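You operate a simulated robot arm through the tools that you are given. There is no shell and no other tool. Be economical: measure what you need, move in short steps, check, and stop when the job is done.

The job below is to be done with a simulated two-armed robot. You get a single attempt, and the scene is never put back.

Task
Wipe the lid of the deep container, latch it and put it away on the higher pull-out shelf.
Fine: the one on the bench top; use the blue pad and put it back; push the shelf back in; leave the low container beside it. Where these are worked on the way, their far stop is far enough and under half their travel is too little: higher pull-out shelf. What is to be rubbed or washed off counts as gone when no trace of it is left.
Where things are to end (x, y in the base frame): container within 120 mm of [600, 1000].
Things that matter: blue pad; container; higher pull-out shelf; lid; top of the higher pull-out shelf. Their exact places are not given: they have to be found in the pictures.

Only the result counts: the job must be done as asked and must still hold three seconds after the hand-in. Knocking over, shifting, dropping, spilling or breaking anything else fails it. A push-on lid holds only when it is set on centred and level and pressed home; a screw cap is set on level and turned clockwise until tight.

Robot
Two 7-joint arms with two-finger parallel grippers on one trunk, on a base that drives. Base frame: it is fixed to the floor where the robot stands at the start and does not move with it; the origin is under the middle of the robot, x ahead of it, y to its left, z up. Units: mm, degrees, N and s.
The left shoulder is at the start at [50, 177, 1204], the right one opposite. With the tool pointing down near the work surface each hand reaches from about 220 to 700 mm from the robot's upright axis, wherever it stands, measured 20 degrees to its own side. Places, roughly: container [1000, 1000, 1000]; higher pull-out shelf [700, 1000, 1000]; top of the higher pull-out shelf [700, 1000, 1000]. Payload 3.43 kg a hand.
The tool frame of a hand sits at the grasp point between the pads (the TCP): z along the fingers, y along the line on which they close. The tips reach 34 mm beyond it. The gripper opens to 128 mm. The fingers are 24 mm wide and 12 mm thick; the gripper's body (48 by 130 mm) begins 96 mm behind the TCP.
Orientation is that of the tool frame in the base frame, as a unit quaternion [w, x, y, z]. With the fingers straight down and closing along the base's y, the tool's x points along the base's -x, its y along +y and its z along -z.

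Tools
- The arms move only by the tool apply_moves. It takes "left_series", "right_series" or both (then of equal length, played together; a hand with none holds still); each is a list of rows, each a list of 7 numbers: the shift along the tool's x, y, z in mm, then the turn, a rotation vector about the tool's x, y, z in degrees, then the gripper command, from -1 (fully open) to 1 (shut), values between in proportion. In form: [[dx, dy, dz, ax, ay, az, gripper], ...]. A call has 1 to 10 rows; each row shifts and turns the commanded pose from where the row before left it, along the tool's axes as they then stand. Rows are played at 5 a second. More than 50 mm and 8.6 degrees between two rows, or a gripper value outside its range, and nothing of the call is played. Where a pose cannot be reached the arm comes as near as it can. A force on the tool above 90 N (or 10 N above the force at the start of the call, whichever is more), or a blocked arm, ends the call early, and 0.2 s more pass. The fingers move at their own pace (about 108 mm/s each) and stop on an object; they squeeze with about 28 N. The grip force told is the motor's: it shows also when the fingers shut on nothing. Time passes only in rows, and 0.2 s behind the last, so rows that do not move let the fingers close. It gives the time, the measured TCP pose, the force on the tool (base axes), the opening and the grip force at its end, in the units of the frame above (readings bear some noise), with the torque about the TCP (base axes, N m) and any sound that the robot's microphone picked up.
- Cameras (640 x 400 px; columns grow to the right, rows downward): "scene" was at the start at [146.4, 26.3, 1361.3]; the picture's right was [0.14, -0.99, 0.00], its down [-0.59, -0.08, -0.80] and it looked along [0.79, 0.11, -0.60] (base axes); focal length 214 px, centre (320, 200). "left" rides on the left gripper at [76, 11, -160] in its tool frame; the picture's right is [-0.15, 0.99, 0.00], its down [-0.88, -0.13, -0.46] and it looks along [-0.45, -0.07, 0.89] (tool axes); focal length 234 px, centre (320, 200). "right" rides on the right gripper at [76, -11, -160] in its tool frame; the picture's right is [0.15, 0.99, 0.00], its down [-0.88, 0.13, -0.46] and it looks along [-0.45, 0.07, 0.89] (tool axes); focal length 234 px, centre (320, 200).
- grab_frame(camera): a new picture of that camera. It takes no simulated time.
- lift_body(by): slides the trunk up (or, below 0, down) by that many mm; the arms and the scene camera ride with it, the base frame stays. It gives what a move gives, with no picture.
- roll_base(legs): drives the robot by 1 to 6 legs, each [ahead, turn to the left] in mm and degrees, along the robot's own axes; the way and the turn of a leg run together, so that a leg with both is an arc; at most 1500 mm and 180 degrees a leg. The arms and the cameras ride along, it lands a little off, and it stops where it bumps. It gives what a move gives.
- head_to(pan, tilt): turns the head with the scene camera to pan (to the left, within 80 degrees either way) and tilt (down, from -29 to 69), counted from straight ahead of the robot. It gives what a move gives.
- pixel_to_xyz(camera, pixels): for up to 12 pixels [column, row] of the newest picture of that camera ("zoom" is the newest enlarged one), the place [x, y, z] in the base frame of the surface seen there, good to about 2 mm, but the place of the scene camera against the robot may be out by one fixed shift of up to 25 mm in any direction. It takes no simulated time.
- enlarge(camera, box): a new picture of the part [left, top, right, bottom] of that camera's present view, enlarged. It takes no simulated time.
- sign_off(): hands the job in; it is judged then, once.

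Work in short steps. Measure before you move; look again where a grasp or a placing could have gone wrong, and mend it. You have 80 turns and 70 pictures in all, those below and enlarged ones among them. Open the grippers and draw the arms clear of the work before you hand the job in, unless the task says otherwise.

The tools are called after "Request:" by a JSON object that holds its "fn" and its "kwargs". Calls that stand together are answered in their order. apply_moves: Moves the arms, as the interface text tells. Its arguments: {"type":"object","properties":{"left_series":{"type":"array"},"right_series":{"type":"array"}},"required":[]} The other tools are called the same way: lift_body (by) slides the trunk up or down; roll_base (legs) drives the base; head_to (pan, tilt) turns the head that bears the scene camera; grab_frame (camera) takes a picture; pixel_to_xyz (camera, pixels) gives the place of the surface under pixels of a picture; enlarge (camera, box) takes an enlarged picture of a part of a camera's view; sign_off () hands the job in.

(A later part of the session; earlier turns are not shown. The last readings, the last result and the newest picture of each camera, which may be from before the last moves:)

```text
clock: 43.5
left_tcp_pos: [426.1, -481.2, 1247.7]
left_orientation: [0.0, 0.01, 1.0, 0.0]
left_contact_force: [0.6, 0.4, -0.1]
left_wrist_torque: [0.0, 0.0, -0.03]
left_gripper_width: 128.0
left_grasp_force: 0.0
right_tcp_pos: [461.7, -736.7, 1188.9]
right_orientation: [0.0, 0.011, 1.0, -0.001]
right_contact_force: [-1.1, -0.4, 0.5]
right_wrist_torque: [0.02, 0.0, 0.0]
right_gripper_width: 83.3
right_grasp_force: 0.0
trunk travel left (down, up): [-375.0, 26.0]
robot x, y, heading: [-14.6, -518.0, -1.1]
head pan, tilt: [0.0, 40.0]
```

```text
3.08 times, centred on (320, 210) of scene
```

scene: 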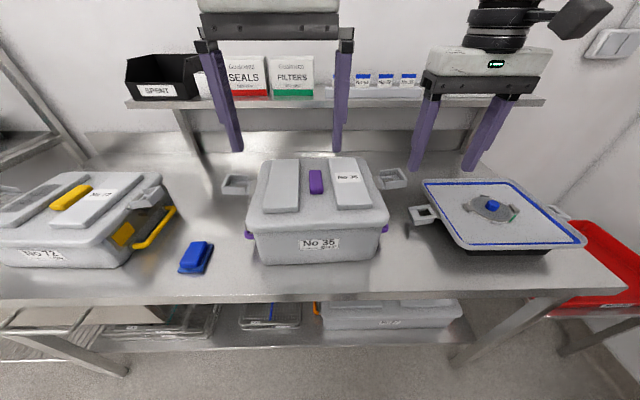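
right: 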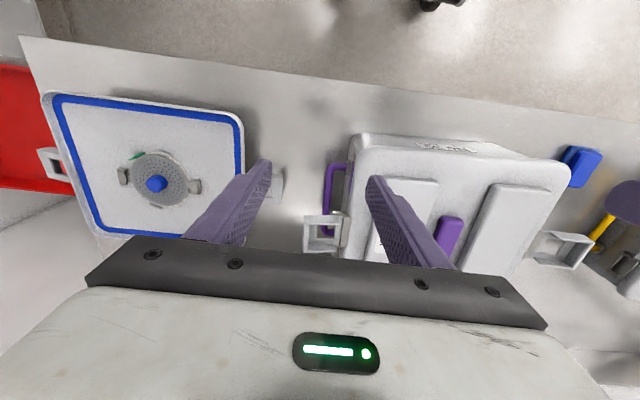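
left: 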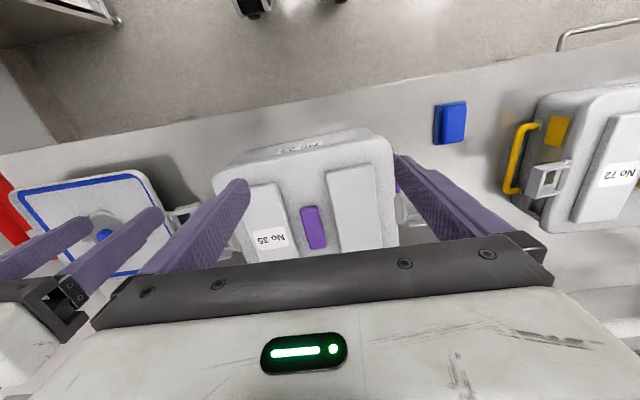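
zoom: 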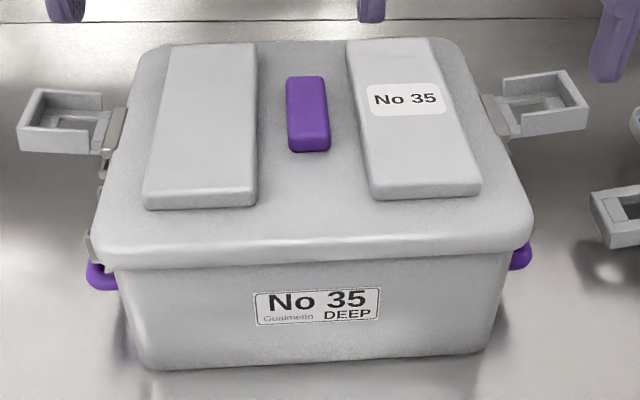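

Latch flaps: right spans x 572–618 with outer edge y≈-743, left x 552–599 with outer edge y≈-301, hinges ~z 1035. I bring closed fingertips over both flaps, with tips at z≈1075.

Request:
{"fn": "apply_moves", "kwargs": {"left_series": [[-37, 45, 0, 0, 0, 0, 1], [-37, 45, 0, 0, 0, 0, 1], [-37, 45, 0, 0, 0, 0, 1], [-37, 45, 0, 0, 0, 0, 1], [0, 0, 46, 0, 0, 0, 1], [0, 0, 46, 0, 0, 0, 1], [0, 0, 44, 0, 0, 0, 1], [0, 0, 0, 0, 0, 0, 1]], "right_series": [[-33, -1, 0, 0, 0, 0, 1], [-33, -1, 0, 0, 0, 0, 1], [-33, -1, 0, 0, 0, 0, 1], [-33, -1, 0, 0, 0, 0, 1], [0, 0, 26, 0, 0, 0, 1], [0, 0, 26, 0, 0, 0, 1], [0, 0, 26, 0, 0, 0, 1], [0, 0, 0, 0, 0, 0, 1]]}}

Request:
{"fn": "enlarge", "kwargs": {"camera": "scene", "box": [192, 90, 448, 250]}}

```text
refused: row 1 steps farther than a row can; nothing moved
```

```text
2.50 times, centred on (320, 170) of scene
```

zoom: 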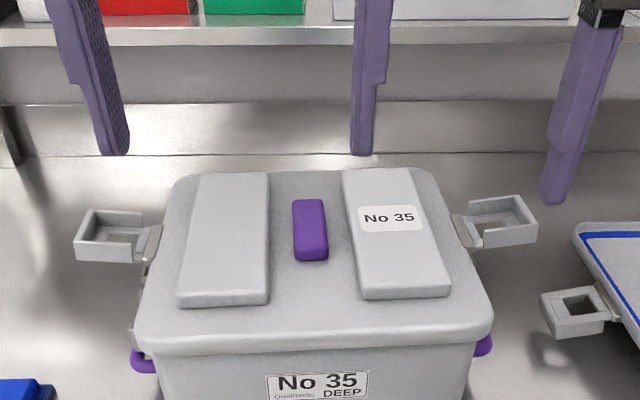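

The combined step was over 50 mm; I repeat with smaller rows.

Request:
{"fn": "apply_moves", "kwargs": {"left_series": [[-30, 36, 0, 0, 0, 0, 1], [-30, 36, 0, 0, 0, 0, 1], [-30, 36, 0, 0, 0, 0, 1], [-30, 36, 0, 0, 0, 0, 1], [-28, 36, 0, 0, 0, 0, 1], [0, 0, 46, 0, 0, 0, 1], [0, 0, 46, 0, 0, 0, 1], [0, 0, 44, 0, 0, 0, 1], [0, 0, 0, 0, 0, 0, 1]], "right_series": [[-33, -1, 0, 0, 0, 0, 1], [-33, -1, 0, 0, 0, 0, 1], [-33, -1, 0, 0, 0, 0, 1], [-33, -1, 0, 0, 0, 0, 1], [0, 0, 0, 0, 0, 0, 1], [0, 0, 26, 0, 0, 0, 1], [0, 0, 26, 0, 0, 0, 1], [0, 0, 26, 0, 0, 0, 1], [0, 0, 0, 0, 0, 0, 1]]}}

Request:
{"fn": "enlarge", "kwargs": {"camera": "scene", "box": [192, 90, 448, 250]}}

```text
clock: 45.5
left_tcp_pos: [578.8, -303.9, 1111.8]
left_orientation: [0.0, 0.009, 1.0, 0.0]
left_contact_force: [0.5, -0.6, -0.4]
left_wrist_torque: [0.01, -0.02, 0.02]
left_gripper_width: 0.0
left_grasp_force: 27.8
right_tcp_pos: [495.2, -747.4, 1111.1]
right_orientation: [0.001, 0.011, 1.0, 0.0]
right_contact_force: [0.0, -0.2, -0.9]
right_wrist_torque: [0.04, -0.05, 0.01]
right_gripper_width: 0.0
right_grasp_force: 28.1
right hand out of reach, approached as far as the arm can: row 1, 2, 3, 4
trunk travel left (down, up): [-375.0, 26.0]
robot x, y, heading: [-11.3, -521.8, -1.1]
head pan, tilt: [0.0, 40.0]
```

```text
2.50 times, centred on (320, 170) of scene
```

zoom: 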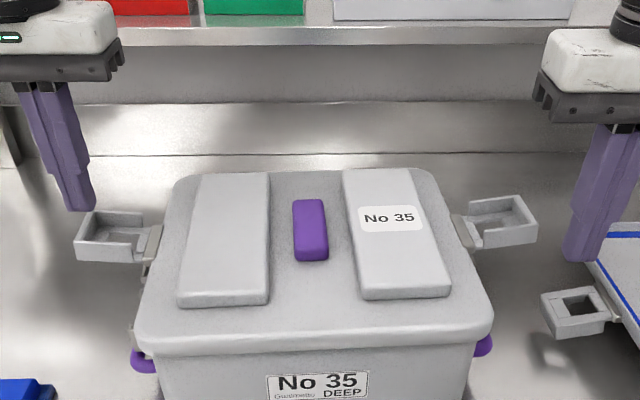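

The right hand got stuck short at x≈495 at the greater height; now lower, I push it on forward.

Request:
{"fn": "apply_moves", "kwargs": {"right_series": [[-33, 0, 0, 0, 0, 0, 1], [-33, 2, 0, 0, 0, 0, 1], [-30, 2, 0, 0, 0, 0, 1], [0, 0, 0, 0, 0, 0, 1]]}}

```text
clock: 46.5
left_tcp_pos: [579.0, -305.1, 1112.4]
left_orientation: [0.0, 0.01, 1.0, 0.0]
left_contact_force: [0.3, -0.4, 0.4]
left_wrist_torque: [0.0, 0.03, 0.01]
left_gripper_width: 0.0
left_grasp_force: 28.0
right_tcp_pos: [538.2, -771.6, 1105.3]
right_orientation: [0.001, 0.011, 1.0, 0.001]
right_contact_force: [0.2, 0.7, 0.4]
right_wrist_torque: [0.03, -0.01, -0.03]
right_gripper_width: 0.1
right_grasp_force: 28.3
right hand out of reach, approached as far as the arm can: row 1, 2, 3
trunk travel left (down, up): [-375.0, 26.0]
robot x, y, heading: [-9.2, -520.2, -1.0]
head pan, tilt: [0.0, 40.0]
```

The right arm is at its limit; I drive 80 mm nearer the bench.

Request:
{"fn": "roll_base", "kwargs": {"legs": [[80, 1]]}}

```text
clock: 47.5
left_tcp_pos: [657.0, -297.1, 1111.0]
left_orientation: [-0.001, 0.001, 1.0, 0.001]
left_contact_force: [0.2, -0.9, 0.2]
left_wrist_torque: [0.03, -0.01, 0.03]
left_gripper_width: 0.0
left_grasp_force: 27.5
right_tcp_pos: [621.9, -762.8, 1106.3]
right_orientation: [0.0, 0.003, 1.0, 0.001]
right_contact_force: [0.4, -0.2, -0.2]
right_wrist_torque: [-0.01, 0.07, 0.02]
right_gripper_width: 0.0
right_grasp_force: 27.8
trunk travel left (down, up): [-375.0, 26.0]
robot x, y, heading: [66.1, -522.6, -0.4]
head pan, tilt: [0.0, 40.0]
```

Request:
{"fn": "apply_moves", "kwargs": {"left_series": [[27, -2, 0, 0, 0, 0, 1], [27, -2, 0, 0, 0, 0, 1], [27, -2, 0, 0, 0, 0, 1], [0, 0, 10, 0, 0, 0, 1]], "right_series": [[14, 11, 0, 0, 0, 0, 1], [14, 11, 0, 0, 0, 0, 1], [0, 0, 0, 0, 0, 0, 1], [0, 0, 5, 0, 0, 0, 1]]}}

Request:
{"fn": "grab_frame", "kwargs": {"camera": "scene"}}

```text
clock: 48.5
left_tcp_pos: [574.9, -301.2, 1101.2]
left_orientation: [0.001, 0.001, 1.0, 0.0]
left_contact_force: [0.5, -0.2, -0.4]
left_wrist_torque: [0.0, 0.02, 0.0]
left_gripper_width: 0.2
left_grasp_force: 27.9
right_tcp_pos: [592.3, -741.6, 1100.4]
right_orientation: [0.001, 0.002, 1.0, 0.001]
right_contact_force: [-0.2, -0.1, -0.2]
right_wrist_torque: [0.0, -0.01, -0.02]
right_gripper_width: 0.1
right_grasp_force: 28.0
trunk travel left (down, up): [-375.0, 26.0]
robot x, y, heading: [65.3, -520.4, -0.2]
head pan, tilt: [0.0, 40.0]
```

```text
37 pictures are left
```

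scene: 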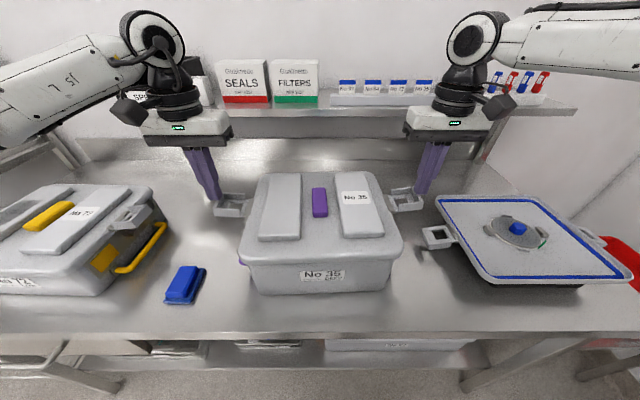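

Both tips are over the outer ends of the flaps. I push them down together.

Request:
{"fn": "apply_moves", "kwargs": {"left_series": [[0, 0, 10, 0, 0, 0, 1], [0, 0, 10, 0, 0, 0, 1], [0, 0, 10, 0, 0, 0, 1], [0, 0, 10, 0, 0, 0, 1], [0, 0, 10, 0, 0, 0, 1]], "right_series": [[0, 0, 10, 0, 0, 0, 1], [0, 0, 10, 0, 0, 0, 1], [0, 0, 10, 0, 0, 0, 1], [0, 0, 10, 0, 0, 0, 1], [0, 0, 10, 0, 0, 0, 1]]}}

Request:
{"fn": "enlarge", "kwargs": {"camera": "scene", "box": [192, 120, 448, 280]}}

```text
clock: 49.7
left_tcp_pos: [574.3, -302.1, 1051.2]
left_orientation: [0.001, 0.001, 1.0, -0.001]
left_contact_force: [-0.1, -0.3, 0.7]
left_wrist_torque: [0.01, 0.0, -0.01]
left_gripper_width: 0.3
left_grasp_force: 28.4
right_tcp_pos: [594.3, -740.8, 1050.1]
right_orientation: [0.001, 0.002, 1.0, 0.0]
right_contact_force: [-0.2, 0.2, 0.3]
right_wrist_torque: [0.01, -0.04, 0.01]
right_gripper_width: 0.2
right_grasp_force: 28.3
trunk travel left (down, up): [-375.0, 26.0]
robot x, y, heading: [65.9, -519.5, -0.1]
head pan, tilt: [0.0, 40.0]
```

```text
2.50 times, centred on (320, 200) of scene
```

zoom: 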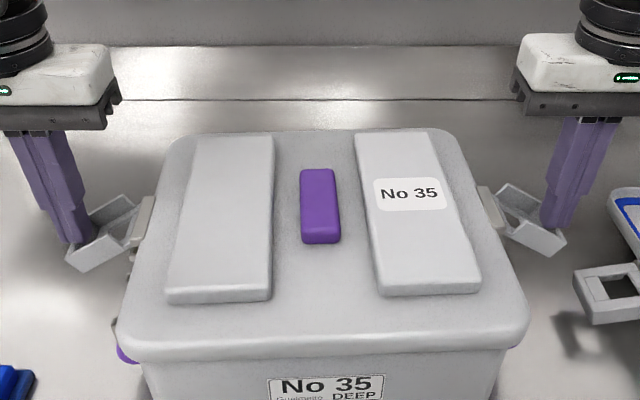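

Both flaps follow downward. I go a bit lower, then swing them inward against the sides.

Request:
{"fn": "apply_moves", "kwargs": {"left_series": [[0, 0, 8, 0, 0, 0, 1], [0, 0, 8, 0, 0, 0, 1], [0, -5, 0, 0, 0, 0, 1], [0, -5, 0, 0, 0, 0, 1], [0, -5, 0, 0, 0, 0, 1], [0, -4, 0, 0, 0, 0, 1]], "right_series": [[0, 0, 8, 0, 0, 0, 1], [0, 0, 8, 0, 0, 0, 1], [0, 5, 0, 0, 0, 0, 1], [0, 5, 0, 0, 0, 0, 1], [0, 5, 0, 0, 0, 0, 1], [0, 4, 0, 0, 0, 0, 1]]}}

Request:
{"fn": "enlarge", "kwargs": {"camera": "scene", "box": [192, 120, 448, 280]}}

```text
clock: 51.1
left_tcp_pos: [573.4, -320.8, 1036.3]
left_orientation: [0.0, 0.001, 1.0, 0.0]
left_contact_force: [0.8, 0.2, 0.0]
left_wrist_torque: [0.01, 0.0, 0.04]
left_gripper_width: 0.2
left_grasp_force: 27.8
right_tcp_pos: [593.1, -721.5, 1034.2]
right_orientation: [0.002, 0.002, 1.0, 0.001]
right_contact_force: [0.5, -0.9, 0.4]
right_wrist_torque: [0.03, -0.02, 0.0]
right_gripper_width: 0.0
right_grasp_force: 28.0
trunk travel left (down, up): [-375.0, 26.0]
robot x, y, heading: [64.1, -519.9, -0.2]
head pan, tilt: [0.0, 40.0]
```

```text
2.50 times, centred on (320, 200) of scene
```

zoom: 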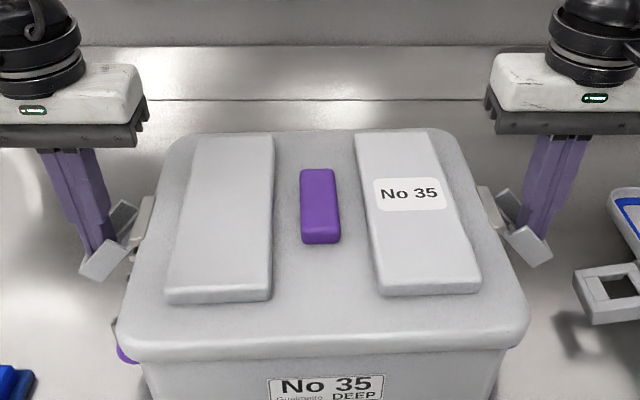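

Flaps are near vertical; continue inward until a click or force.

Request:
{"fn": "apply_moves", "kwargs": {"left_series": [[0, -4, 2, 0, 0, 0, 1], [0, -4, 2, 0, 0, 0, 1], [0, -3, 0, 0, 0, 0, 1], [0, -3, 0, 0, 0, 0, 1]], "right_series": [[0, 4, 2, 0, 0, 0, 1], [0, 4, 2, 0, 0, 0, 1], [0, 3, 0, 0, 0, 0, 1], [0, 3, 0, 0, 0, 0, 1]]}}

```text
clock: 52.1
left_tcp_pos: [574.6, -332.3, 1032.4]
left_orientation: [0.0, 0.0, 1.0, 0.001]
left_contact_force: [-0.1, 7.1, -2.1]
left_wrist_torque: [0.26, 0.04, 0.07]
left_gripper_width: 0.2
left_grasp_force: 27.9
right_tcp_pos: [588.1, -714.5, 1032.2]
right_orientation: [0.002, 0.001, 1.0, 0.001]
right_contact_force: [0.1, 0.6, -1.1]
right_wrist_torque: [-0.01, 0.01, 0.02]
right_gripper_width: 0.0
right_grasp_force: 27.9
right hand out of reach, approached as far as the arm can: row 1, 2, 4
trunk travel left (down, up): [-375.0, 26.0]
robot x, y, heading: [67.7, -517.7, -0.2]
head pan, tilt: [0.0, 40.0]
```

Request:
{"fn": "apply_moves", "kwargs": {"left_series": [[0, -2, 0, 0, 0, 0, 1], [0, -2, 0, 0, 0, 0, 1], [0, -2, 0, 0, 0, 0, 1]], "right_series": [[3, 5, 0, 0, 0, 0, 1], [0, 4, 0, 0, 0, 0, 1], [0, 4, 0, 0, 0, 0, 1]]}}

Request:
{"fn": "enlarge", "kwargs": {"camera": "scene", "box": [192, 120, 448, 280]}}

```text
clock: 52.9
left_tcp_pos: [574.9, -336.8, 1031.4]
left_orientation: [-0.001, -0.002, 1.0, 0.005]
left_contact_force: [-0.5, 25.9, 0.7]
left_wrist_torque: [0.9, 0.01, 0.28]
left_gripper_width: 0.1
left_grasp_force: 27.8
right_tcp_pos: [580.7, -711.7, 1031.0]
right_orientation: [0.001, 0.005, 1.0, -0.003]
right_contact_force: [3.0, -27.6, -4.5]
right_wrist_torque: [-0.99, -0.07, -0.13]
right_gripper_width: 0.0
right_grasp_force: 27.5
right hand out of reach, approached as far as the arm can: row 2
trunk travel left (down, up): [-375.0, 26.0]
robot x, y, heading: [66.2, -519.5, -0.2]
head pan, tilt: [0.0, 40.0]
```

```text
2.50 times, centred on (320, 200) of scene
```

zoom: 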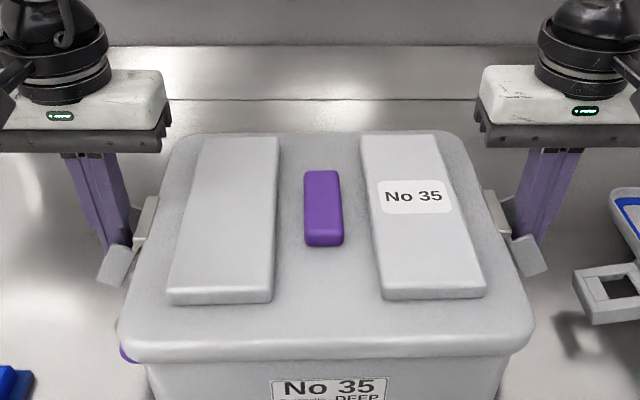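

Both at ~26 N but flaps are only ~70° down: the vertical fingers sit inside the flap boxes and press on the rim. I back out and push instead on the flaps' outer lips from outside and lower.

Request:
{"fn": "apply_moves", "kwargs": {"left_series": [[0, 4, -10, 0, 0, 0, 1], [0, 20, 0, 0, 0, 0, 1], [0, 23, 0, 0, 0, 0, 1], [0, 0, 16, 0, 0, 0, 1], [0, 0, 16, 0, 0, 0, 1], [0, -8, 0, 0, 0, 0, 1], [0, 0, 0, 0, 0, 0, 1]], "right_series": [[-3, -4, -10, 0, 0, 0, 1], [-4, -20, 0, 0, 0, 0, 1], [-4, -23, 0, 0, 0, 0, 1], [0, 0, 16, 0, 0, 0, 1], [0, 0, 16, 0, 0, 0, 1], [0, 8, 0, 0, 0, 0, 1], [0, 0, 0, 0, 0, 0, 1]]}}

Request:
{"fn": "enlarge", "kwargs": {"camera": "scene", "box": [192, 120, 448, 280]}}

```text
clock: 54.5
left_tcp_pos: [574.1, -302.4, 1009.0]
left_orientation: [-0.001, 0.002, 1.0, 0.0]
left_contact_force: [0.5, 0.4, -0.7]
left_wrist_torque: [0.02, 0.0, 0.03]
left_gripper_width: 0.0
left_grasp_force: 27.9
right_tcp_pos: [592.4, -746.0, 1010.3]
right_orientation: [0.001, 0.003, 1.0, 0.0]
right_contact_force: [0.6, 0.4, -0.3]
right_wrist_torque: [-0.01, 0.03, 0.01]
right_gripper_width: 0.0
right_grasp_force: 28.4
trunk travel left (down, up): [-375.0, 26.0]
robot x, y, heading: [67.6, -519.4, -0.2]
head pan, tilt: [0.0, 40.0]
```

```text
2.50 times, centred on (320, 200) of scene
```

zoom: 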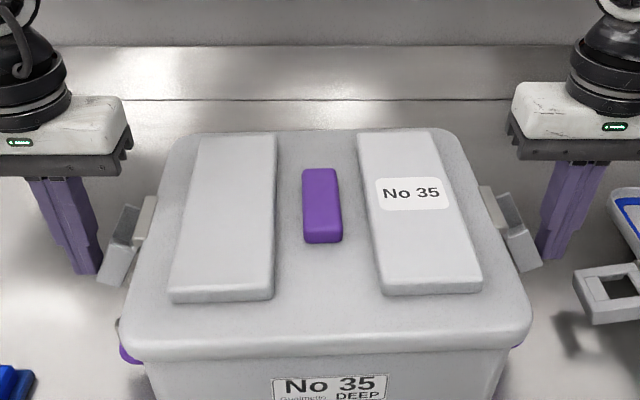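

The fingers are now outside the lips. I push inward in small steps.

Request:
{"fn": "apply_moves", "kwargs": {"left_series": [[0, -4, 0, 0, 0, 0, 1], [0, -4, 0, 0, 0, 0, 1], [0, -4, 0, 0, 0, 0, 1], [0, -3, 0, 0, 0, 0, 1], [0, -3, 0, 0, 0, 0, 1], [0, -3, 0, 0, 0, 0, 1]], "right_series": [[0, 4, 0, 0, 0, 0, 1], [0, 4, 0, 0, 0, 0, 1], [0, 4, 0, 0, 0, 0, 1], [0, 3, 0, 0, 0, 0, 1], [0, 3, 0, 0, 0, 0, 1], [0, 3, 0, 0, 0, 0, 1]]}}

```text
clock: 55.9
left_tcp_pos: [574.5, -323.3, 1008.9]
left_orientation: [0.001, 0.002, 1.0, 0.0]
left_contact_force: [0.7, 0.5, 0.2]
left_wrist_torque: [0.02, 0.01, 0.02]
left_gripper_width: 0.1
left_grasp_force: 27.9
right_tcp_pos: [590.5, -725.9, 1010.8]
right_orientation: [0.002, 0.003, 1.0, 0.0]
right_contact_force: [0.4, -0.2, -0.4]
right_wrist_torque: [-0.01, -0.01, -0.04]
right_gripper_width: 0.1
right_grasp_force: 27.8
trunk travel left (down, up): [-375.0, 26.0]
robot x, y, heading: [67.4, -518.3, -0.3]
head pan, tilt: [0.0, 40.0]
```

Request:
{"fn": "apply_moves", "kwargs": {"left_series": [[0, -3, 0, 0, 0, 0, 1], [0, -3, 0, 0, 0, 0, 1], [0, -3, 0, 0, 0, 0, 1], [0, -2, 0, 0, 0, 0, 1]], "right_series": [[0, 3, 0, 0, 0, 0, 1], [0, 3, 0, 0, 0, 0, 1], [0, 3, 0, 0, 0, 0, 1], [0, 2, 0, 0, 0, 0, 1]]}}

Request:
{"fn": "enlarge", "kwargs": {"camera": "scene", "box": [192, 120, 448, 280]}}

```text
clock: 56.9
left_tcp_pos: [574.6, -333.5, 1009.9]
left_orientation: [0.0, 0.001, 1.0, 0.0]
left_contact_force: [0.1, -0.3, -0.4]
left_wrist_torque: [0.01, -0.01, 0.03]
left_gripper_width: 0.0
left_grasp_force: 27.8
right_tcp_pos: [587.6, -720.1, 1011.8]
right_orientation: [0.003, 0.002, 1.0, 0.002]
right_contact_force: [3.5, -5.1, -0.6]
right_wrist_torque: [-0.09, -0.06, -0.1]
right_gripper_width: 0.0
right_grasp_force: 27.7
right hand out of reach, approached as far as the arm can: row 1, 3
trunk travel left (down, up): [-375.0, 26.0]
robot x, y, heading: [66.3, -520.6, -0.4]
head pan, tilt: [0.0, 40.0]
```

```text
2.50 times, centred on (320, 200) of scene
```

zoom: 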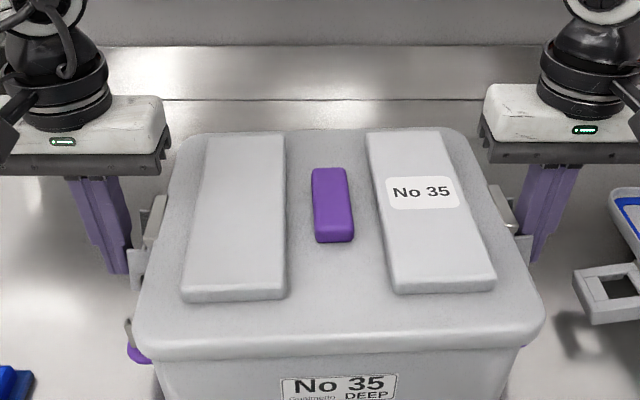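

Flaps are almost vertical, the right side still lags. I push the right hand on while the left holds.

Request:
{"fn": "apply_moves", "kwargs": {"left_series": [[0, 0, 0, 0, 0, 0, 1], [0, 0, 0, 0, 0, 0, 1], [0, -2, 0, 0, 0, 0, 1], [0, -2, 0, 0, 0, 0, 1], [0, -2, 0, 0, 0, 0, 1]], "right_series": [[2, 3, 0, 0, 0, 0, 1], [0, 3, 0, 0, 0, 0, 1], [0, 3, 0, 0, 0, 0, 1], [0, 3, 0, 0, 0, 0, 1], [0, 3, 0, 0, 0, 0, 1]]}}

```text
clock: 58.1
left_tcp_pos: [574.4, -337.8, 1009.2]
left_orientation: [-0.001, -0.001, 1.0, 0.002]
left_contact_force: [-2.1, 14.1, 3.2]
left_wrist_torque: [0.16, 0.0, 0.14]
left_gripper_width: 0.0
left_grasp_force: 27.8
right_tcp_pos: [579.4, -713.1, 1011.9]
right_orientation: [0.001, 0.003, 1.0, -0.001]
right_contact_force: [3.4, -15.3, -3.9]
right_wrist_torque: [-0.28, -0.04, -0.1]
right_gripper_width: 0.0
right_grasp_force: 28.5
right hand out of reach, approached as far as the arm can: row 2, 4
trunk travel left (down, up): [-375.0, 26.0]
robot x, y, heading: [63.0, -521.6, -0.3]
head pan, tilt: [0.0, 40.0]
```

Request:
{"fn": "apply_moves", "kwargs": {"left_series": [[0, -2, 0, 0, 0, 0, 1], [0, -2, 0, 0, 0, 0, 1], [0, -2, 0, 0, 0, 0, 1]], "right_series": [[0, 2, 0, 0, 0, 0, 1], [0, 2, 0, 0, 0, 0, 1], [0, 2, 0, 0, 0, 0, 1]]}}

Request:
{"fn": "enlarge", "kwargs": {"camera": "scene", "box": [192, 120, 448, 280]}}

```text
clock: 58.9
left_tcp_pos: [574.2, -338.1, 1010.1]
left_orientation: [-0.001, -0.004, 1.0, 0.008]
left_contact_force: [1.2, 39.6, 7.8]
left_wrist_torque: [0.44, -0.01, 0.18]
left_gripper_width: 0.0
left_grasp_force: 28.7
right_tcp_pos: [577.7, -714.4, 1011.7]
right_orientation: [0.001, 0.004, 1.0, -0.005]
right_contact_force: [2.5, -32.6, -4.1]
right_wrist_torque: [-0.6, -0.05, -0.12]
right_gripper_width: 0.2
right_grasp_force: 27.4
right hand out of reach, approached as far as the arm can: row 1
trunk travel left (down, up): [-375.0, 26.0]
robot x, y, heading: [72.5, -523.0, -0.3]
head pan, tilt: [0.0, 40.0]
```

```text
2.50 times, centred on (320, 200) of scene
```

zoom: 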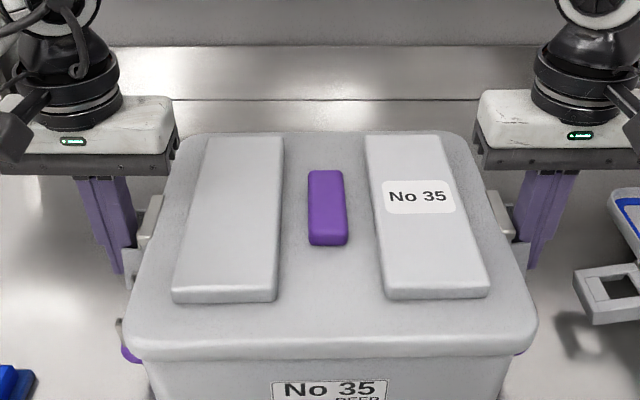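

Forces rise to 40/33 N without a click. I back both off to see the flap states.

Request:
{"fn": "apply_moves", "kwargs": {"left_series": [[0, 8, 0, 0, 0, 0, 1], [0, 20, 0, 0, 0, 0, 1], [0, 30, 0, 0, 0, 0, 1], [0, 40, 0, 0, 0, 0, 1]], "right_series": [[0, -8, 0, 0, 0, 0, 1], [0, -20, 0, 0, 0, 0, 1], [0, 0, -20, 0, 0, 0, 1], [0, -20, -40, 0, 0, 0, 1]]}}

Request:
{"fn": "enlarge", "kwargs": {"camera": "scene", "box": [212, 160, 420, 290]}}

Request:
{"fn": "grab_frame", "kwargs": {"camera": "left"}}

```text
clock: 59.9
left_tcp_pos: [574.6, -247.9, 1010.7]
left_orientation: [0.001, 0.003, 1.0, -0.001]
left_contact_force: [0.1, 0.1, 0.7]
left_wrist_torque: [0.01, -0.02, -0.01]
left_gripper_width: 0.0
left_grasp_force: 28.0
right_tcp_pos: [576.6, -756.2, 1073.3]
right_orientation: [0.002, 0.002, 1.0, 0.0]
right_contact_force: [0.4, 0.2, -0.7]
right_wrist_torque: [-0.01, -0.01, -0.04]
right_gripper_width: 0.0
right_grasp_force: 27.3
trunk travel left (down, up): [-375.0, 26.0]
robot x, y, heading: [66.3, -519.8, -0.2]
head pan, tilt: [0.0, 40.0]
```

```text
3.08 times, centred on (316, 225) of scene
```

zoom: 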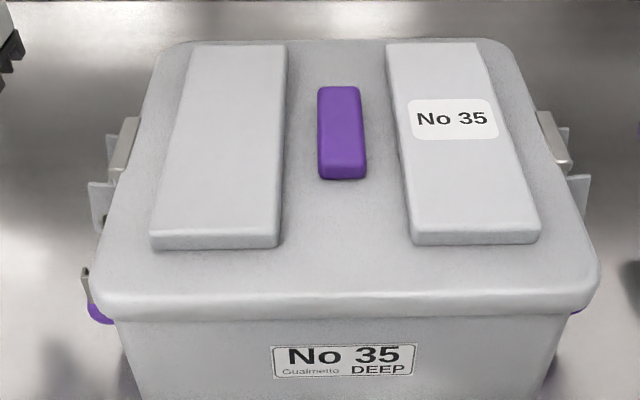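

```text
29 pictures are left
```

left: 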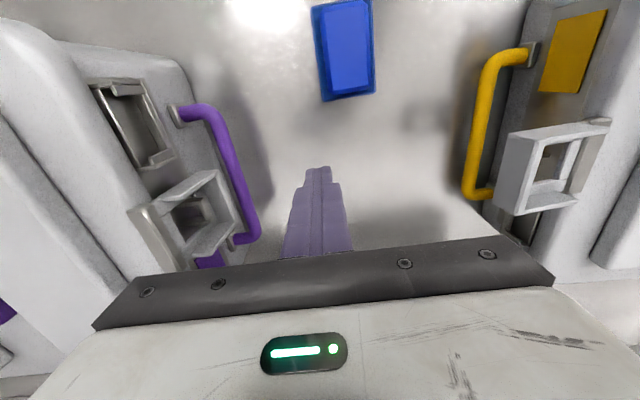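

Request:
{"fn": "enlarge", "kwargs": {"camera": "left", "box": [80, 70, 272, 270]}}

Request:
{"fn": "pixel_to_xyz", "kwargs": {"camera": "left", "pixels": [[135, 225], [150, 215], [175, 195], [212, 172], [236, 225], [200, 255], [190, 215], [225, 215], [188, 180], [110, 85], [165, 160], [243, 200]]}}

```text
2.00 times, centred on (176, 170) of left
```

zoom: 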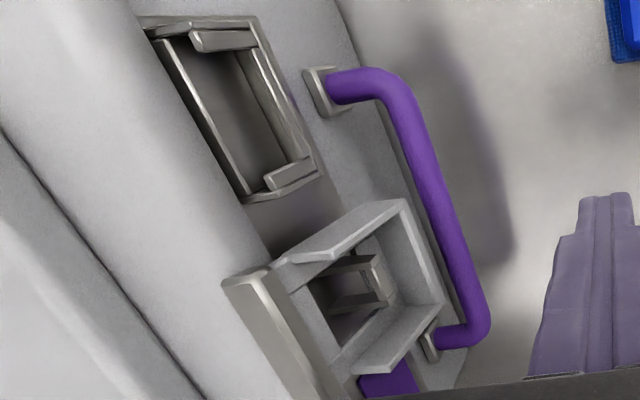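

```text
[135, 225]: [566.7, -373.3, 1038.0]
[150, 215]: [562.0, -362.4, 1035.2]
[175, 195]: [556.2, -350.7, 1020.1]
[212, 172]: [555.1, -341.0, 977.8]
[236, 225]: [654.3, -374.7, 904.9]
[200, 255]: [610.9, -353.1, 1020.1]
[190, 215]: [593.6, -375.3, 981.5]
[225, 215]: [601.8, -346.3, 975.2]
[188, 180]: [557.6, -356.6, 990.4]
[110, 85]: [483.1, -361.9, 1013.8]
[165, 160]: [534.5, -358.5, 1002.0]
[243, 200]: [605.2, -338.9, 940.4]
```

The flaps hang ~13° short of vertical with the catch visible through the hole; the vertical finger can't push the ends far enough. I tilt both hands ~21° so the tips lean inward and press the flap ends at z≈978.

Request:
{"fn": "apply_moves", "kwargs": {"left_series": [[0, 0, 3, 0, 0, 0, 1], [0, 0, 2, 0, 0, 0, 1], [0, 0, 0, 7, 0, 0, 1], [0, 0, 0, 7, 0, 0, 1], [0, 0, 0, 7, 0, 0, 1], [0, -28, 10.7, 0, 0, 0, 1], [0, -28, 10.7, 0, 0, 0, 1], [0, 0, 0, 0, 0, 0, 1]], "right_series": [[-7, -4, 34, 0, 0, 0, 1], [-7, 0, 34, 0, 0, 0, 1], [0, 0, 0, -7, 0, 0, 1], [0, 0, 0, -7, 0, 0, 1], [0, 0, 0, -7, 0, 0, 1], [0, 9, 3.6, 0, 0, 0, 1], [0, 9, 3.6, 0, 0, 0, 1], [0, 0, 0, 0, 0, 0, 1]]}}

Request:
{"fn": "enlarge", "kwargs": {"camera": "scene", "box": [192, 120, 448, 280]}}

```text
clock: 61.7
left_tcp_pos: [574.6, -308.1, 1004.9]
left_orientation: [0.0, 0.0, 0.983, -0.183]
left_contact_force: [-0.3, 0.2, -0.9]
left_wrist_torque: [-0.04, 0.03, -0.03]
left_gripper_width: 0.0
left_grasp_force: 28.0
right_tcp_pos: [593.2, -740.6, 1004.7]
right_orientation: [0.002, 0.003, 0.983, 0.182]
right_contact_force: [0.1, 0.5, 0.4]
right_wrist_torque: [-0.02, 0.0, 0.01]
right_gripper_width: 0.2
right_grasp_force: 28.2
trunk travel left (down, up): [-375.0, 26.0]
robot x, y, heading: [67.2, -523.2, -0.1]
head pan, tilt: [0.0, 40.0]
```

```text
2.50 times, centred on (320, 200) of scene
```

zoom: 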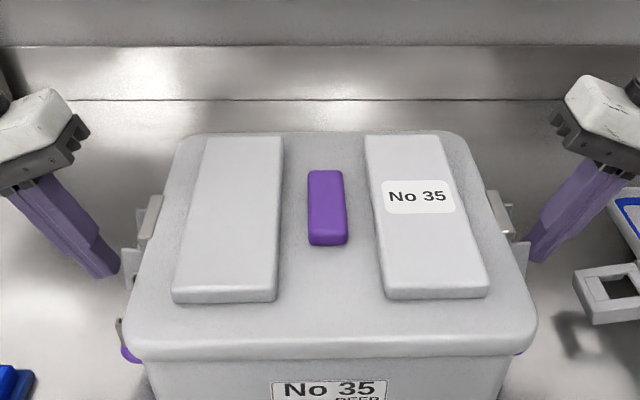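

Now push both inward.

Request:
{"fn": "apply_moves", "kwargs": {"left_series": [[0, -4.7, 1.8, 0, 0, 0, 1], [0, -4.7, 1.8, 0, 0, 0, 1], [0, -3.7, 1.4, 0, 0, 0, 1], [0, -3.7, 1.4, 0, 0, 0, 1], [0, -2.8, 1.1, 0, 0, 0, 1]], "right_series": [[0, 0, 0, 0, 0, 0, 1], [0, 3.7, 1.4, 0, 0, 0, 1], [0, 3.7, 1.4, 0, 0, 0, 1], [0, 3.7, 1.4, 0, 0, 0, 1], [0, 2.8, 1.1, 0, 0, 0, 1]]}}

```text
clock: 62.9
left_tcp_pos: [575.1, -328.4, 1004.4]
left_orientation: [-0.001, 0.002, 0.983, -0.182]
left_contact_force: [-0.1, 0.5, -0.4]
left_wrist_torque: [0.0, 0.03, -0.02]
left_gripper_width: 0.0
left_grasp_force: 27.7
right_tcp_pos: [594.1, -726.0, 1005.3]
right_orientation: [0.002, 0.002, 0.983, 0.184]
right_contact_force: [0.2, -0.7, 0.3]
right_wrist_torque: [0.03, 0.02, 0.01]
right_gripper_width: 0.0
right_grasp_force: 27.5
trunk travel left (down, up): [-375.0, 26.0]
robot x, y, heading: [64.7, -520.2, -0.2]
head pan, tilt: [0.0, 40.0]
```

Request:
{"fn": "apply_moves", "kwargs": {"left_series": [[0, -2.8, 1.1, 0, 0, 0, 1], [0, -2.8, 1.1, 0, 0, 0, 1], [0, -2.8, 1.1, 0, 0, 0, 1], [0, -2.8, 1.1, 0, 0, 0, 1]], "right_series": [[0, 2.8, 1.1, 0, 0, 0, 1], [0, 2.8, 1.1, 0, 0, 0, 1], [0, 2.8, 1.1, 0, 0, 0, 1], [0, 2.8, 1.1, 0, 0, 0, 1]]}}

```text
clock: 63.9
left_tcp_pos: [573.7, -332.3, 1005.8]
left_orientation: [0.002, -0.005, 0.985, -0.175]
left_contact_force: [0.4, 44.1, 7.0]
left_wrist_torque: [0.51, -0.05, 0.19]
left_gripper_width: 0.1
left_grasp_force: 27.5
right_tcp_pos: [593.1, -719.0, 1004.8]
right_orientation: [0.004, 0.003, 0.984, 0.176]
right_contact_force: [-2.2, -46.6, 12.0]
right_wrist_torque: [-0.47, 0.08, 0.35]
right_gripper_width: 0.0
right_grasp_force: 27.7
trunk travel left (down, up): [-375.0, 26.0]
robot x, y, heading: [70.3, -518.2, -0.4]
head pan, tilt: [0.0, 40.0]
```

Both press ends at ~45 N; press a little harder to snap.

Request:
{"fn": "apply_moves", "kwargs": {"left_series": [[0, -2, 0.7, 0, 0, 0, 1], [0, -2, 0.7, 0, 0, 0, 1], [0, 0, 0, 0, 0, 0, 1]], "right_series": [[0, 2, 0.7, 0, 0, 0, 1], [0, 2, 0.7, 0, 0, 0, 1], [0, 0, 0, 0, 0, 0, 1]]}}

Request:
{"fn": "enlarge", "kwargs": {"camera": "scene", "box": [192, 120, 448, 280]}}

```text
clock: 64.7
left_tcp_pos: [573.7, -333.3, 1004.9]
left_orientation: [0.001, -0.006, 0.985, -0.171]
left_contact_force: [-1.4, 55.5, 8.2]
left_wrist_torque: [0.61, 0.0, 0.18]
left_gripper_width: 0.0
left_grasp_force: 28.3
right_tcp_pos: [593.4, -719.9, 1004.6]
right_orientation: [0.005, 0.005, 0.985, 0.174]
right_contact_force: [-2.0, -60.0, 16.7]
right_wrist_torque: [-0.57, 0.12, 0.47]
right_gripper_width: 0.0
right_grasp_force: 28.4
trunk travel left (down, up): [-375.0, 26.0]
robot x, y, heading: [68.5, -518.0, 0.1]
head pan, tilt: [0.0, 40.0]
```

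```text
2.50 times, centred on (320, 200) of scene
```

zoom: 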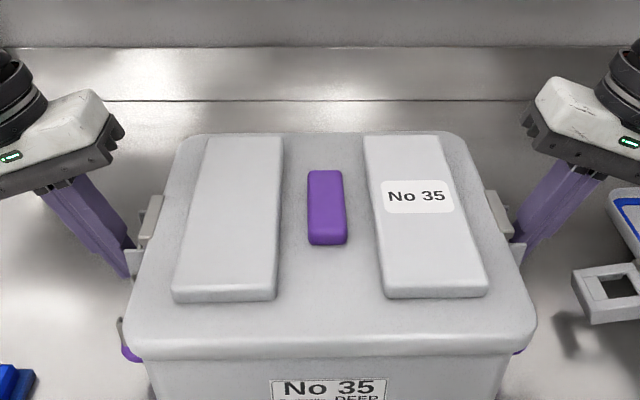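

Still a hard stop at ~55–60 N. I look closely through the wrist camera at the engaged flap.

Request:
{"fn": "enlarge", "kwargs": {"camera": "left", "box": [80, 40, 368, 260]}}

Request:
{"fn": "enlarge", "kwargs": {"camera": "right", "box": [272, 40, 560, 260]}}

```text
1.82 times, centred on (224, 150) of left
```

zoom: 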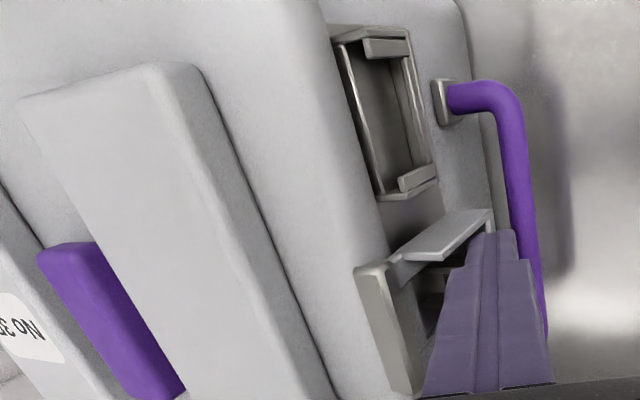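

```text
1.82 times, centred on (416, 150) of right
```

zoom: 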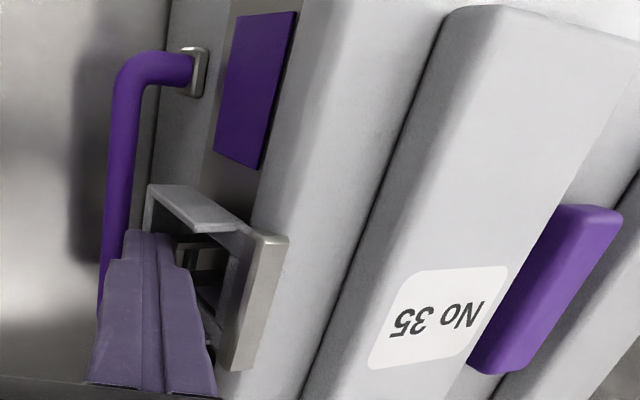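

The tips bear on the flap ends. I release and see whether the flaps now stay home.

Request:
{"fn": "apply_moves", "kwargs": {"left_series": [[0, 5, -2, 0, 0, 0, 1], [0, 28, -10.7, 0, 0, 0, 1], [0, 28, -10.7, 0, 0, 0, 1]], "right_series": [[0, -5, -2, 0, 0, 0, 1], [0, -25, -10, 0, 0, 0, 1], [0, 0, 0, 0, 0, 0, 1]]}}

Request:
{"fn": "enlarge", "kwargs": {"camera": "left", "box": [80, 40, 368, 260]}}

```text
clock: 65.5
left_tcp_pos: [573.8, -280.8, 1003.7]
left_orientation: [-0.001, 0.003, 0.983, -0.184]
left_contact_force: [-0.1, 0.2, -0.5]
left_wrist_torque: [-0.03, 0.03, -0.03]
left_gripper_width: 0.1
left_grasp_force: 28.0
right_tcp_pos: [593.1, -740.5, 1005.1]
right_orientation: [0.001, 0.0, 0.983, 0.183]
right_contact_force: [0.4, -0.1, 0.4]
right_wrist_torque: [-0.01, 0.01, -0.04]
right_gripper_width: 0.0
right_grasp_force: 28.1
trunk travel left (down, up): [-375.0, 26.0]
robot x, y, heading: [68.1, -519.4, -0.2]
head pan, tilt: [0.0, 40.0]
```

```text
1.82 times, centred on (224, 150) of left
```

zoom: 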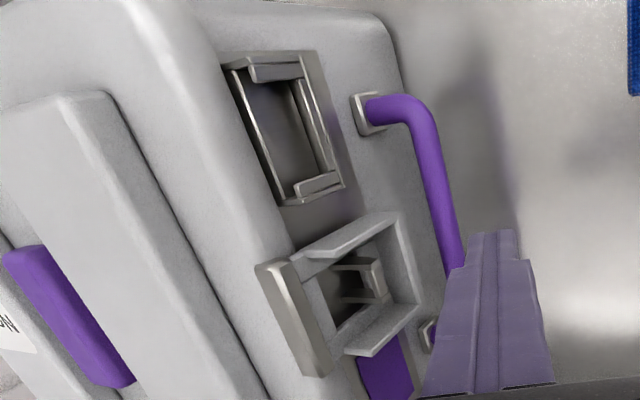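

Request:
{"fn": "pixel_to_xyz", "kwargs": {"camera": "zoom", "pixels": [[312, 254], [355, 235], [396, 215], [404, 218], [418, 285], [412, 300], [380, 335], [350, 350], [365, 275], [380, 290], [330, 300], [275, 275]]}}

```text
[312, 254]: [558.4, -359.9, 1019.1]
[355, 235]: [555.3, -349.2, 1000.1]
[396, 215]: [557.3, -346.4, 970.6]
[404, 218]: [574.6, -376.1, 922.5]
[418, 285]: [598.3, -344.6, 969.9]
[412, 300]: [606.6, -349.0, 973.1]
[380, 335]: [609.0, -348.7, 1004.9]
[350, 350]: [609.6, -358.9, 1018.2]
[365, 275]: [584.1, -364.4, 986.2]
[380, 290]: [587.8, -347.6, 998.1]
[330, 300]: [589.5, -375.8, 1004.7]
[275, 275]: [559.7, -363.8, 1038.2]
```

The release shows the flap ends at z≈970 while my tips were at z≈977, i.e. inside the box pressing on the catch itself. I lower both by 12 mm so they bear on the end wall, and push again.

Request:
{"fn": "apply_moves", "kwargs": {"left_series": [[0, 4.3, 11.2, 0, 0, 0, 1], [0, -19, 7.2, 0, 0, 0, 1], [0, -14, 5.4, 0, 0, 0, 1], [0, -7, 2.7, 0, 0, 0, 1], [0, -4.7, 1.8, 0, 0, 0, 1], [0, -2.8, 1.1, 0, 0, 0, 1]], "right_series": [[0, -4.3, 11.2, 0, 0, 0, 1], [0, 0, 0, 0, 0, 0, 1], [0, 4.7, 1.8, 0, 0, 0, 1], [0, 4.7, 1.8, 0, 0, 0, 1], [0, 4.7, 1.8, 0, 0, 0, 1], [0, 2.8, 1.1, 0, 0, 0, 1]]}}

```text
clock: 66.9
left_tcp_pos: [575.4, -325.2, 994.1]
left_orientation: [0.001, -0.002, 0.984, -0.178]
left_contact_force: [0.7, 24.3, 1.6]
left_wrist_torque: [0.66, -0.01, 0.16]
left_gripper_width: 0.2
left_grasp_force: 27.7
right_tcp_pos: [593.7, -726.5, 992.2]
right_orientation: [0.003, 0.004, 0.984, 0.179]
right_contact_force: [-2.5, -30.2, 5.6]
right_wrist_torque: [-0.73, 0.07, 0.24]
right_gripper_width: 0.0
right_grasp_force: 27.7
trunk travel left (down, up): [-375.0, 26.0]
robot x, y, heading: [63.4, -522.2, -0.2]
head pan, tilt: [0.0, 40.0]
```

Contact now comes earlier (24/30 N), on the lips. I press on.

Request:
{"fn": "apply_moves", "kwargs": {"left_series": [[0, -2.8, 1.1, 0, 0, 0, 1], [0, -2.8, 1.1, 0, 0, 0, 1], [0, -2.8, 1.1, 0, 0, 0, 1]], "right_series": [[0, 2.8, 1.1, 0, 0, 0, 1], [0, 2.8, 1.1, 0, 0, 0, 1], [0, 2.8, 1.1, 0, 0, 0, 1]]}}

```text
clock: 67.7
left_tcp_pos: [574.0, -328.7, 993.4]
left_orientation: [0.001, -0.006, 0.985, -0.171]
left_contact_force: [-0.7, 50.6, 4.5]
left_wrist_torque: [1.33, 0.01, 0.09]
left_gripper_width: 0.0
left_grasp_force: 28.5
right_tcp_pos: [593.7, -725.4, 992.3]
right_orientation: [0.004, 0.004, 0.985, 0.172]
right_contact_force: [-2.4, -57.2, 15.2]
right_wrist_torque: [-1.27, 0.21, 0.68]
right_gripper_width: 0.0
right_grasp_force: 27.1
trunk travel left (down, up): [-375.0, 26.0]
robot x, y, heading: [66.7, -517.9, -0.2]
head pan, tilt: [0.0, 40.0]
```

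Request:
{"fn": "apply_moves", "kwargs": {"left_series": [[0, -2.8, 1.1, 0, 0, 0, 1], [0, -2.8, 1.1, 0, 0, 0, 1], [0, -2, 0.8, 0, 0, 0, 1]], "right_series": [[0, 2.8, 1.1, 0, 0, 0, 1], [0, 2.8, 1.1, 0, 0, 0, 1], [0, 2, 0.8, 0, 0, 0, 1]]}}

Request:
{"fn": "enlarge", "kwargs": {"camera": "left", "box": [80, 40, 368, 260]}}

```text
clock: 68.5
left_tcp_pos: [574.6, -329.9, 991.4]
left_orientation: [0.001, -0.01, 0.986, -0.164]
left_contact_force: [-6.5, 69.5, 13.1]
left_wrist_torque: [1.7, 0.17, -0.08]
left_gripper_width: 0.0
left_grasp_force: 27.9
right_tcp_pos: [593.6, -722.6, 988.4]
right_orientation: [0.003, 0.007, 0.986, 0.166]
right_contact_force: [-0.4, -71.1, 6.0]
right_wrist_torque: [-1.65, 0.06, 0.72]
right_gripper_width: 0.0
right_grasp_force: 27.9
trunk travel left (down, up): [-375.0, 26.0]
robot x, y, heading: [65.7, -521.0, -0.0]
head pan, tilt: [0.0, 40.0]
```

```text
1.82 times, centred on (224, 150) of left
```

zoom: 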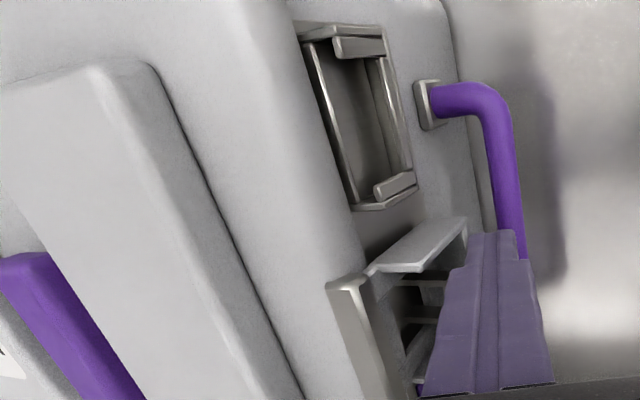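

At 70 N the flaps stop hard near vertical and no click is heard; the lid may not be fully home. I retreat, straighten the hands and press the lid down next to both latches.

Request:
{"fn": "apply_moves", "kwargs": {"left_series": [[0, 19, -7, 0, 0, 0, 1], [0, 28, -10.7, 0, 0, 0, 1], [0, -17, -45, 0, 0, 0, 1], [0, -17, -45, 0, 0, 0, 1], [0, -5, -14, 0, 0, 0, 1], [0, 0, 0, -7, 0, 0, 1], [0, 0, 0, -7, 0, 0, 1], [0, 0, 0, -7, 0, 0, 1], [0, -50, 0, 0, 0, 0, 1], [0, -50, 0, 0, 0, 0, 1]], "right_series": [[0, -19, -7, 0, 0, 0, 1], [0, -28, -10.7, 0, 0, 0, 1], [0, 17, -45, 0, 0, 0, 1], [0, 17, -45, 0, 0, 0, 1], [0, 5, -14, 0, 0, 0, 1], [0, 0, 0, 7, 0, 0, 1], [0, 0, 0, 7, 0, 0, 1], [0, 0, 0, 7, 0, 0, 1], [0, 50, 0, 0, 0, 0, 1], [0, 50, 0, 0, 0, 0, 1]]}}

Request:
{"fn": "enlarge", "kwargs": {"camera": "scene", "box": [192, 120, 448, 280]}}

```text
clock: 70.7
left_tcp_pos: [572.0, -397.5, 1104.6]
left_orientation: [0.001, 0.001, 1.0, 0.001]
left_contact_force: [0.2, -0.1, -0.2]
left_wrist_torque: [-0.01, 0.02, -0.06]
left_gripper_width: 0.0
left_grasp_force: 27.5
right_tcp_pos: [562.1, -689.9, 1100.6]
right_orientation: [0.002, 0.004, 1.0, 0.002]
right_contact_force: [-1.1, -0.4, -1.7]
right_wrist_torque: [-0.01, -0.01, -0.01]
right_gripper_width: 0.0
right_grasp_force: 27.9
right hand out of reach, approached as far as the arm can: row 9, 10
trunk travel left (down, up): [-375.0, 26.0]
robot x, y, heading: [65.8, -521.2, -0.3]
head pan, tilt: [0.0, 40.0]
```

```text
2.50 times, centred on (320, 200) of scene
```

zoom: 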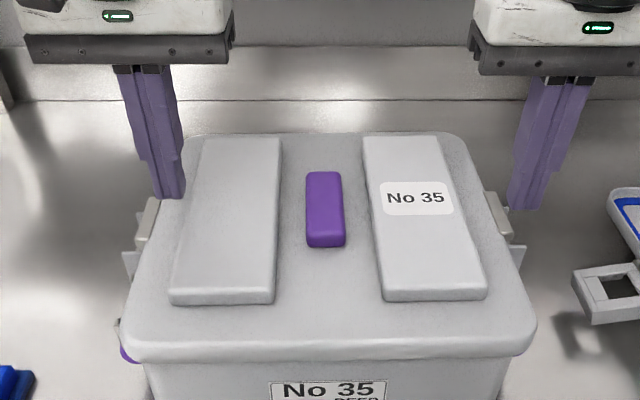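

Request:
{"fn": "apply_moves", "kwargs": {"left_series": [[0, 6, 10, 0, 0, 0, 1], [0, 6, 10, 0, 0, 0, 1], [0, 0, 8, 0, 0, 0, 1], [0, 0, 5, 0, 0, 0, 1], [0, 0, 3, 0, 0, 0, 1]], "right_series": [[10, 8, 10, 0, 0, 0, 1], [5, 8, 10, 0, 0, 0, 1], [0, 0, 6, 0, 0, 0, 1], [0, 0, 3, 0, 0, 0, 1], [0, 0, 3, 0, 0, 0, 1]]}}

```text
clock: 71.9
left_tcp_pos: [575.1, -385.1, 1069.7]
left_orientation: [0.003, 0.002, 1.0, -0.001]
left_contact_force: [1.8, 2.0, 14.6]
left_wrist_torque: [0.02, 0.11, -0.16]
left_gripper_width: 0.3
left_grasp_force: 28.1
right_tcp_pos: [546.4, -676.5, 1069.9]
right_orientation: [0.005, 0.003, 1.0, 0.001]
right_contact_force: [0.7, -1.2, 5.0]
right_wrist_torque: [-0.05, 0.0, 0.01]
right_gripper_width: 0.1
right_grasp_force: 27.7
trunk travel left (down, up): [-375.0, 26.0]
robot x, y, heading: [67.2, -520.0, -0.3]
head pan, tilt: [0.0, 40.0]
```

Both tips touch the lid (tip z≈1036). I press down progressively.

Request:
{"fn": "apply_moves", "kwargs": {"left_series": [[0, 0, 2, 0, 0, 0, 1], [0, 0, 2, 0, 0, 0, 1], [0, 0, 2, 0, 0, 0, 1], [0, 0, 2, 0, 0, 0, 1]], "right_series": [[0, 0, 3, 0, 0, 0, 1], [0, 0, 2, 0, 0, 0, 1], [0, 0, 2, 0, 0, 0, 1], [0, 0, 2, 0, 0, 0, 1]]}}

```text
clock: 72.9
left_tcp_pos: [572.7, -385.0, 1069.2]
left_orientation: [0.012, 0.0, 1.0, -0.002]
left_contact_force: [15.5, 9.9, 49.3]
left_wrist_torque: [0.33, 0.04, -0.26]
left_gripper_width: 0.0
left_grasp_force: 27.8
right_tcp_pos: [545.6, -676.6, 1070.7]
right_orientation: [0.013, 0.003, 1.0, 0.003]
right_contact_force: [7.7, -15.3, 57.5]
right_wrist_torque: [-0.56, 0.39, 0.4]
right_gripper_width: 0.1
right_grasp_force: 28.3
trunk travel left (down, up): [-375.0, 26.0]
robot x, y, heading: [65.5, -523.3, -0.1]
head pan, tilt: [0.0, 40.0]
```

The lid doesn't give at ~50 N, so it is home, and the geometry (lip at y≈-346, end at z≈970) matches a flap hanging at ~90°. I'll test the latching by a tiny lift on the purple lid handle: right hand clears away, left hand goes above the handle.

Request:
{"fn": "apply_moves", "kwargs": {"left_series": [[0, 0, -20, 0, 0, 0, 1], [0, 0, -40, 0, 0, 0, 0.3], [0, -48, 0, 0, 0, 0, 0.3], [0, -48, 0, 0, 0, 0, 0.3], [0, -46, 0, 0, 0, 0, 0.3], [0, 0, 0, 0, 0, 0, 0.3]], "right_series": [[0, 0, -20, 0, 0, 0, 1], [0, -30, -40, 0, 0, 0, 1], [0, -45, 0, 0, 0, 0, 1], [0, -45, 0, 0, 0, 0, 1], [0, -20, 0, 0, 0, 0, 1], [0, 0, 0, 0, 0, 0, 1]]}}

Request:
{"fn": "grab_frame", "kwargs": {"camera": "left"}}

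```text
clock: 74.3
left_tcp_pos: [573.4, -525.8, 1118.7]
left_orientation: [0.0, 0.001, 1.0, -0.001]
left_contact_force: [-0.8, 0.0, 0.5]
left_wrist_torque: [-0.02, 0.02, 0.01]
left_gripper_width: 44.6
left_grasp_force: 0.1
right_tcp_pos: [547.4, -812.2, 1117.5]
right_orientation: [0.001, 0.002, 1.0, 0.001]
right_contact_force: [0.8, 0.0, -0.5]
right_wrist_torque: [-0.03, -0.01, 0.01]
right_gripper_width: 0.2
right_grasp_force: 28.1
trunk travel left (down, up): [-375.0, 26.0]
robot x, y, heading: [67.6, -521.7, -0.4]
head pan, tilt: [0.0, 40.0]
```

```text
20 pictures are left
```

left: 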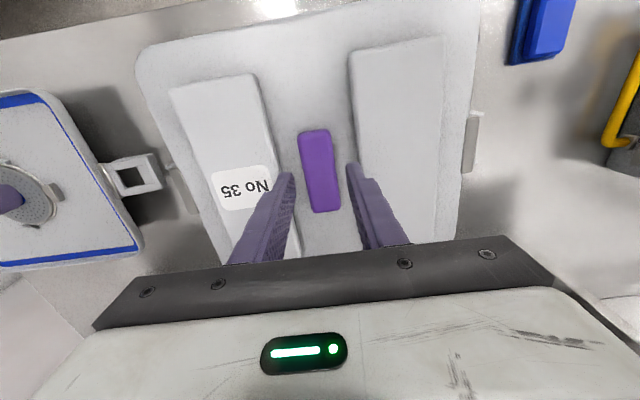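

Request:
{"fn": "pixel_to_xyz", "kwargs": {"camera": "left", "pixels": [[303, 138], [326, 136], [315, 207], [337, 204], [320, 170], [345, 60], [440, 45], [260, 90], [178, 95], [440, 230], [140, 60], [475, 20]]}}

```text
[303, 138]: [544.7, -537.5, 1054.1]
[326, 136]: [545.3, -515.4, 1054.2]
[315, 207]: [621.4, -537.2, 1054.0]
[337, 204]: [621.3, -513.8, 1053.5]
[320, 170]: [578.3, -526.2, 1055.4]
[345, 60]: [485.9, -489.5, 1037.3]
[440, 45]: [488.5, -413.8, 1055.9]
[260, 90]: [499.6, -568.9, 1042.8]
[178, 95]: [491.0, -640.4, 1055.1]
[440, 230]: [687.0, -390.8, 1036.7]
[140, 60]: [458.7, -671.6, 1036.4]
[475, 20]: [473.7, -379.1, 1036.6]
```

Handle centre ≈ (583,-526), 29 mm wide, top z 1054. I lower, grip and lift just a few millimetres.

Request:
{"fn": "apply_moves", "kwargs": {"left_series": [[-10, 0, 20, 0, 0, 0, 0.3], [0, 0, 20, 0, 0, 0, 0.3], [0, 0, 5, 0, 0, 0, 0.3], [0, 0, 0, 0, 0, 0, 1], [0, 0, 0, 0, 0, 0, 1], [0, 0, 0, 0, 0, 0, 1], [0, 0, -1.5, 0, 0, 0, 1], [0, 0, -1.5, 0, 0, 0, 1], [0, 0, -1.5, 0, 0, 0, 1], [0, 0, -1.5, 0, 0, 0, 1]]}}

```text
clock: 76.5
left_tcp_pos: [584.8, -526.5, 1079.2]
left_orientation: [-0.001, 0.002, 1.0, 0.002]
left_contact_force: [0.6, 0.8, -18.6]
left_wrist_torque: [-0.01, -0.02, -0.07]
left_gripper_width: 33.9
left_grasp_force: 27.9
right_tcp_pos: [549.5, -813.4, 1116.9]
right_orientation: [0.0, 0.002, 1.0, 0.0]
right_contact_force: [-0.1, 0.1, 0.1]
right_wrist_torque: [-0.02, -0.02, 0.0]
right_gripper_width: 0.0
right_grasp_force: 27.8
trunk travel left (down, up): [-375.0, 26.0]
robot x, y, heading: [69.8, -519.1, -0.3]
head pan, tilt: [0.0, 40.0]
```

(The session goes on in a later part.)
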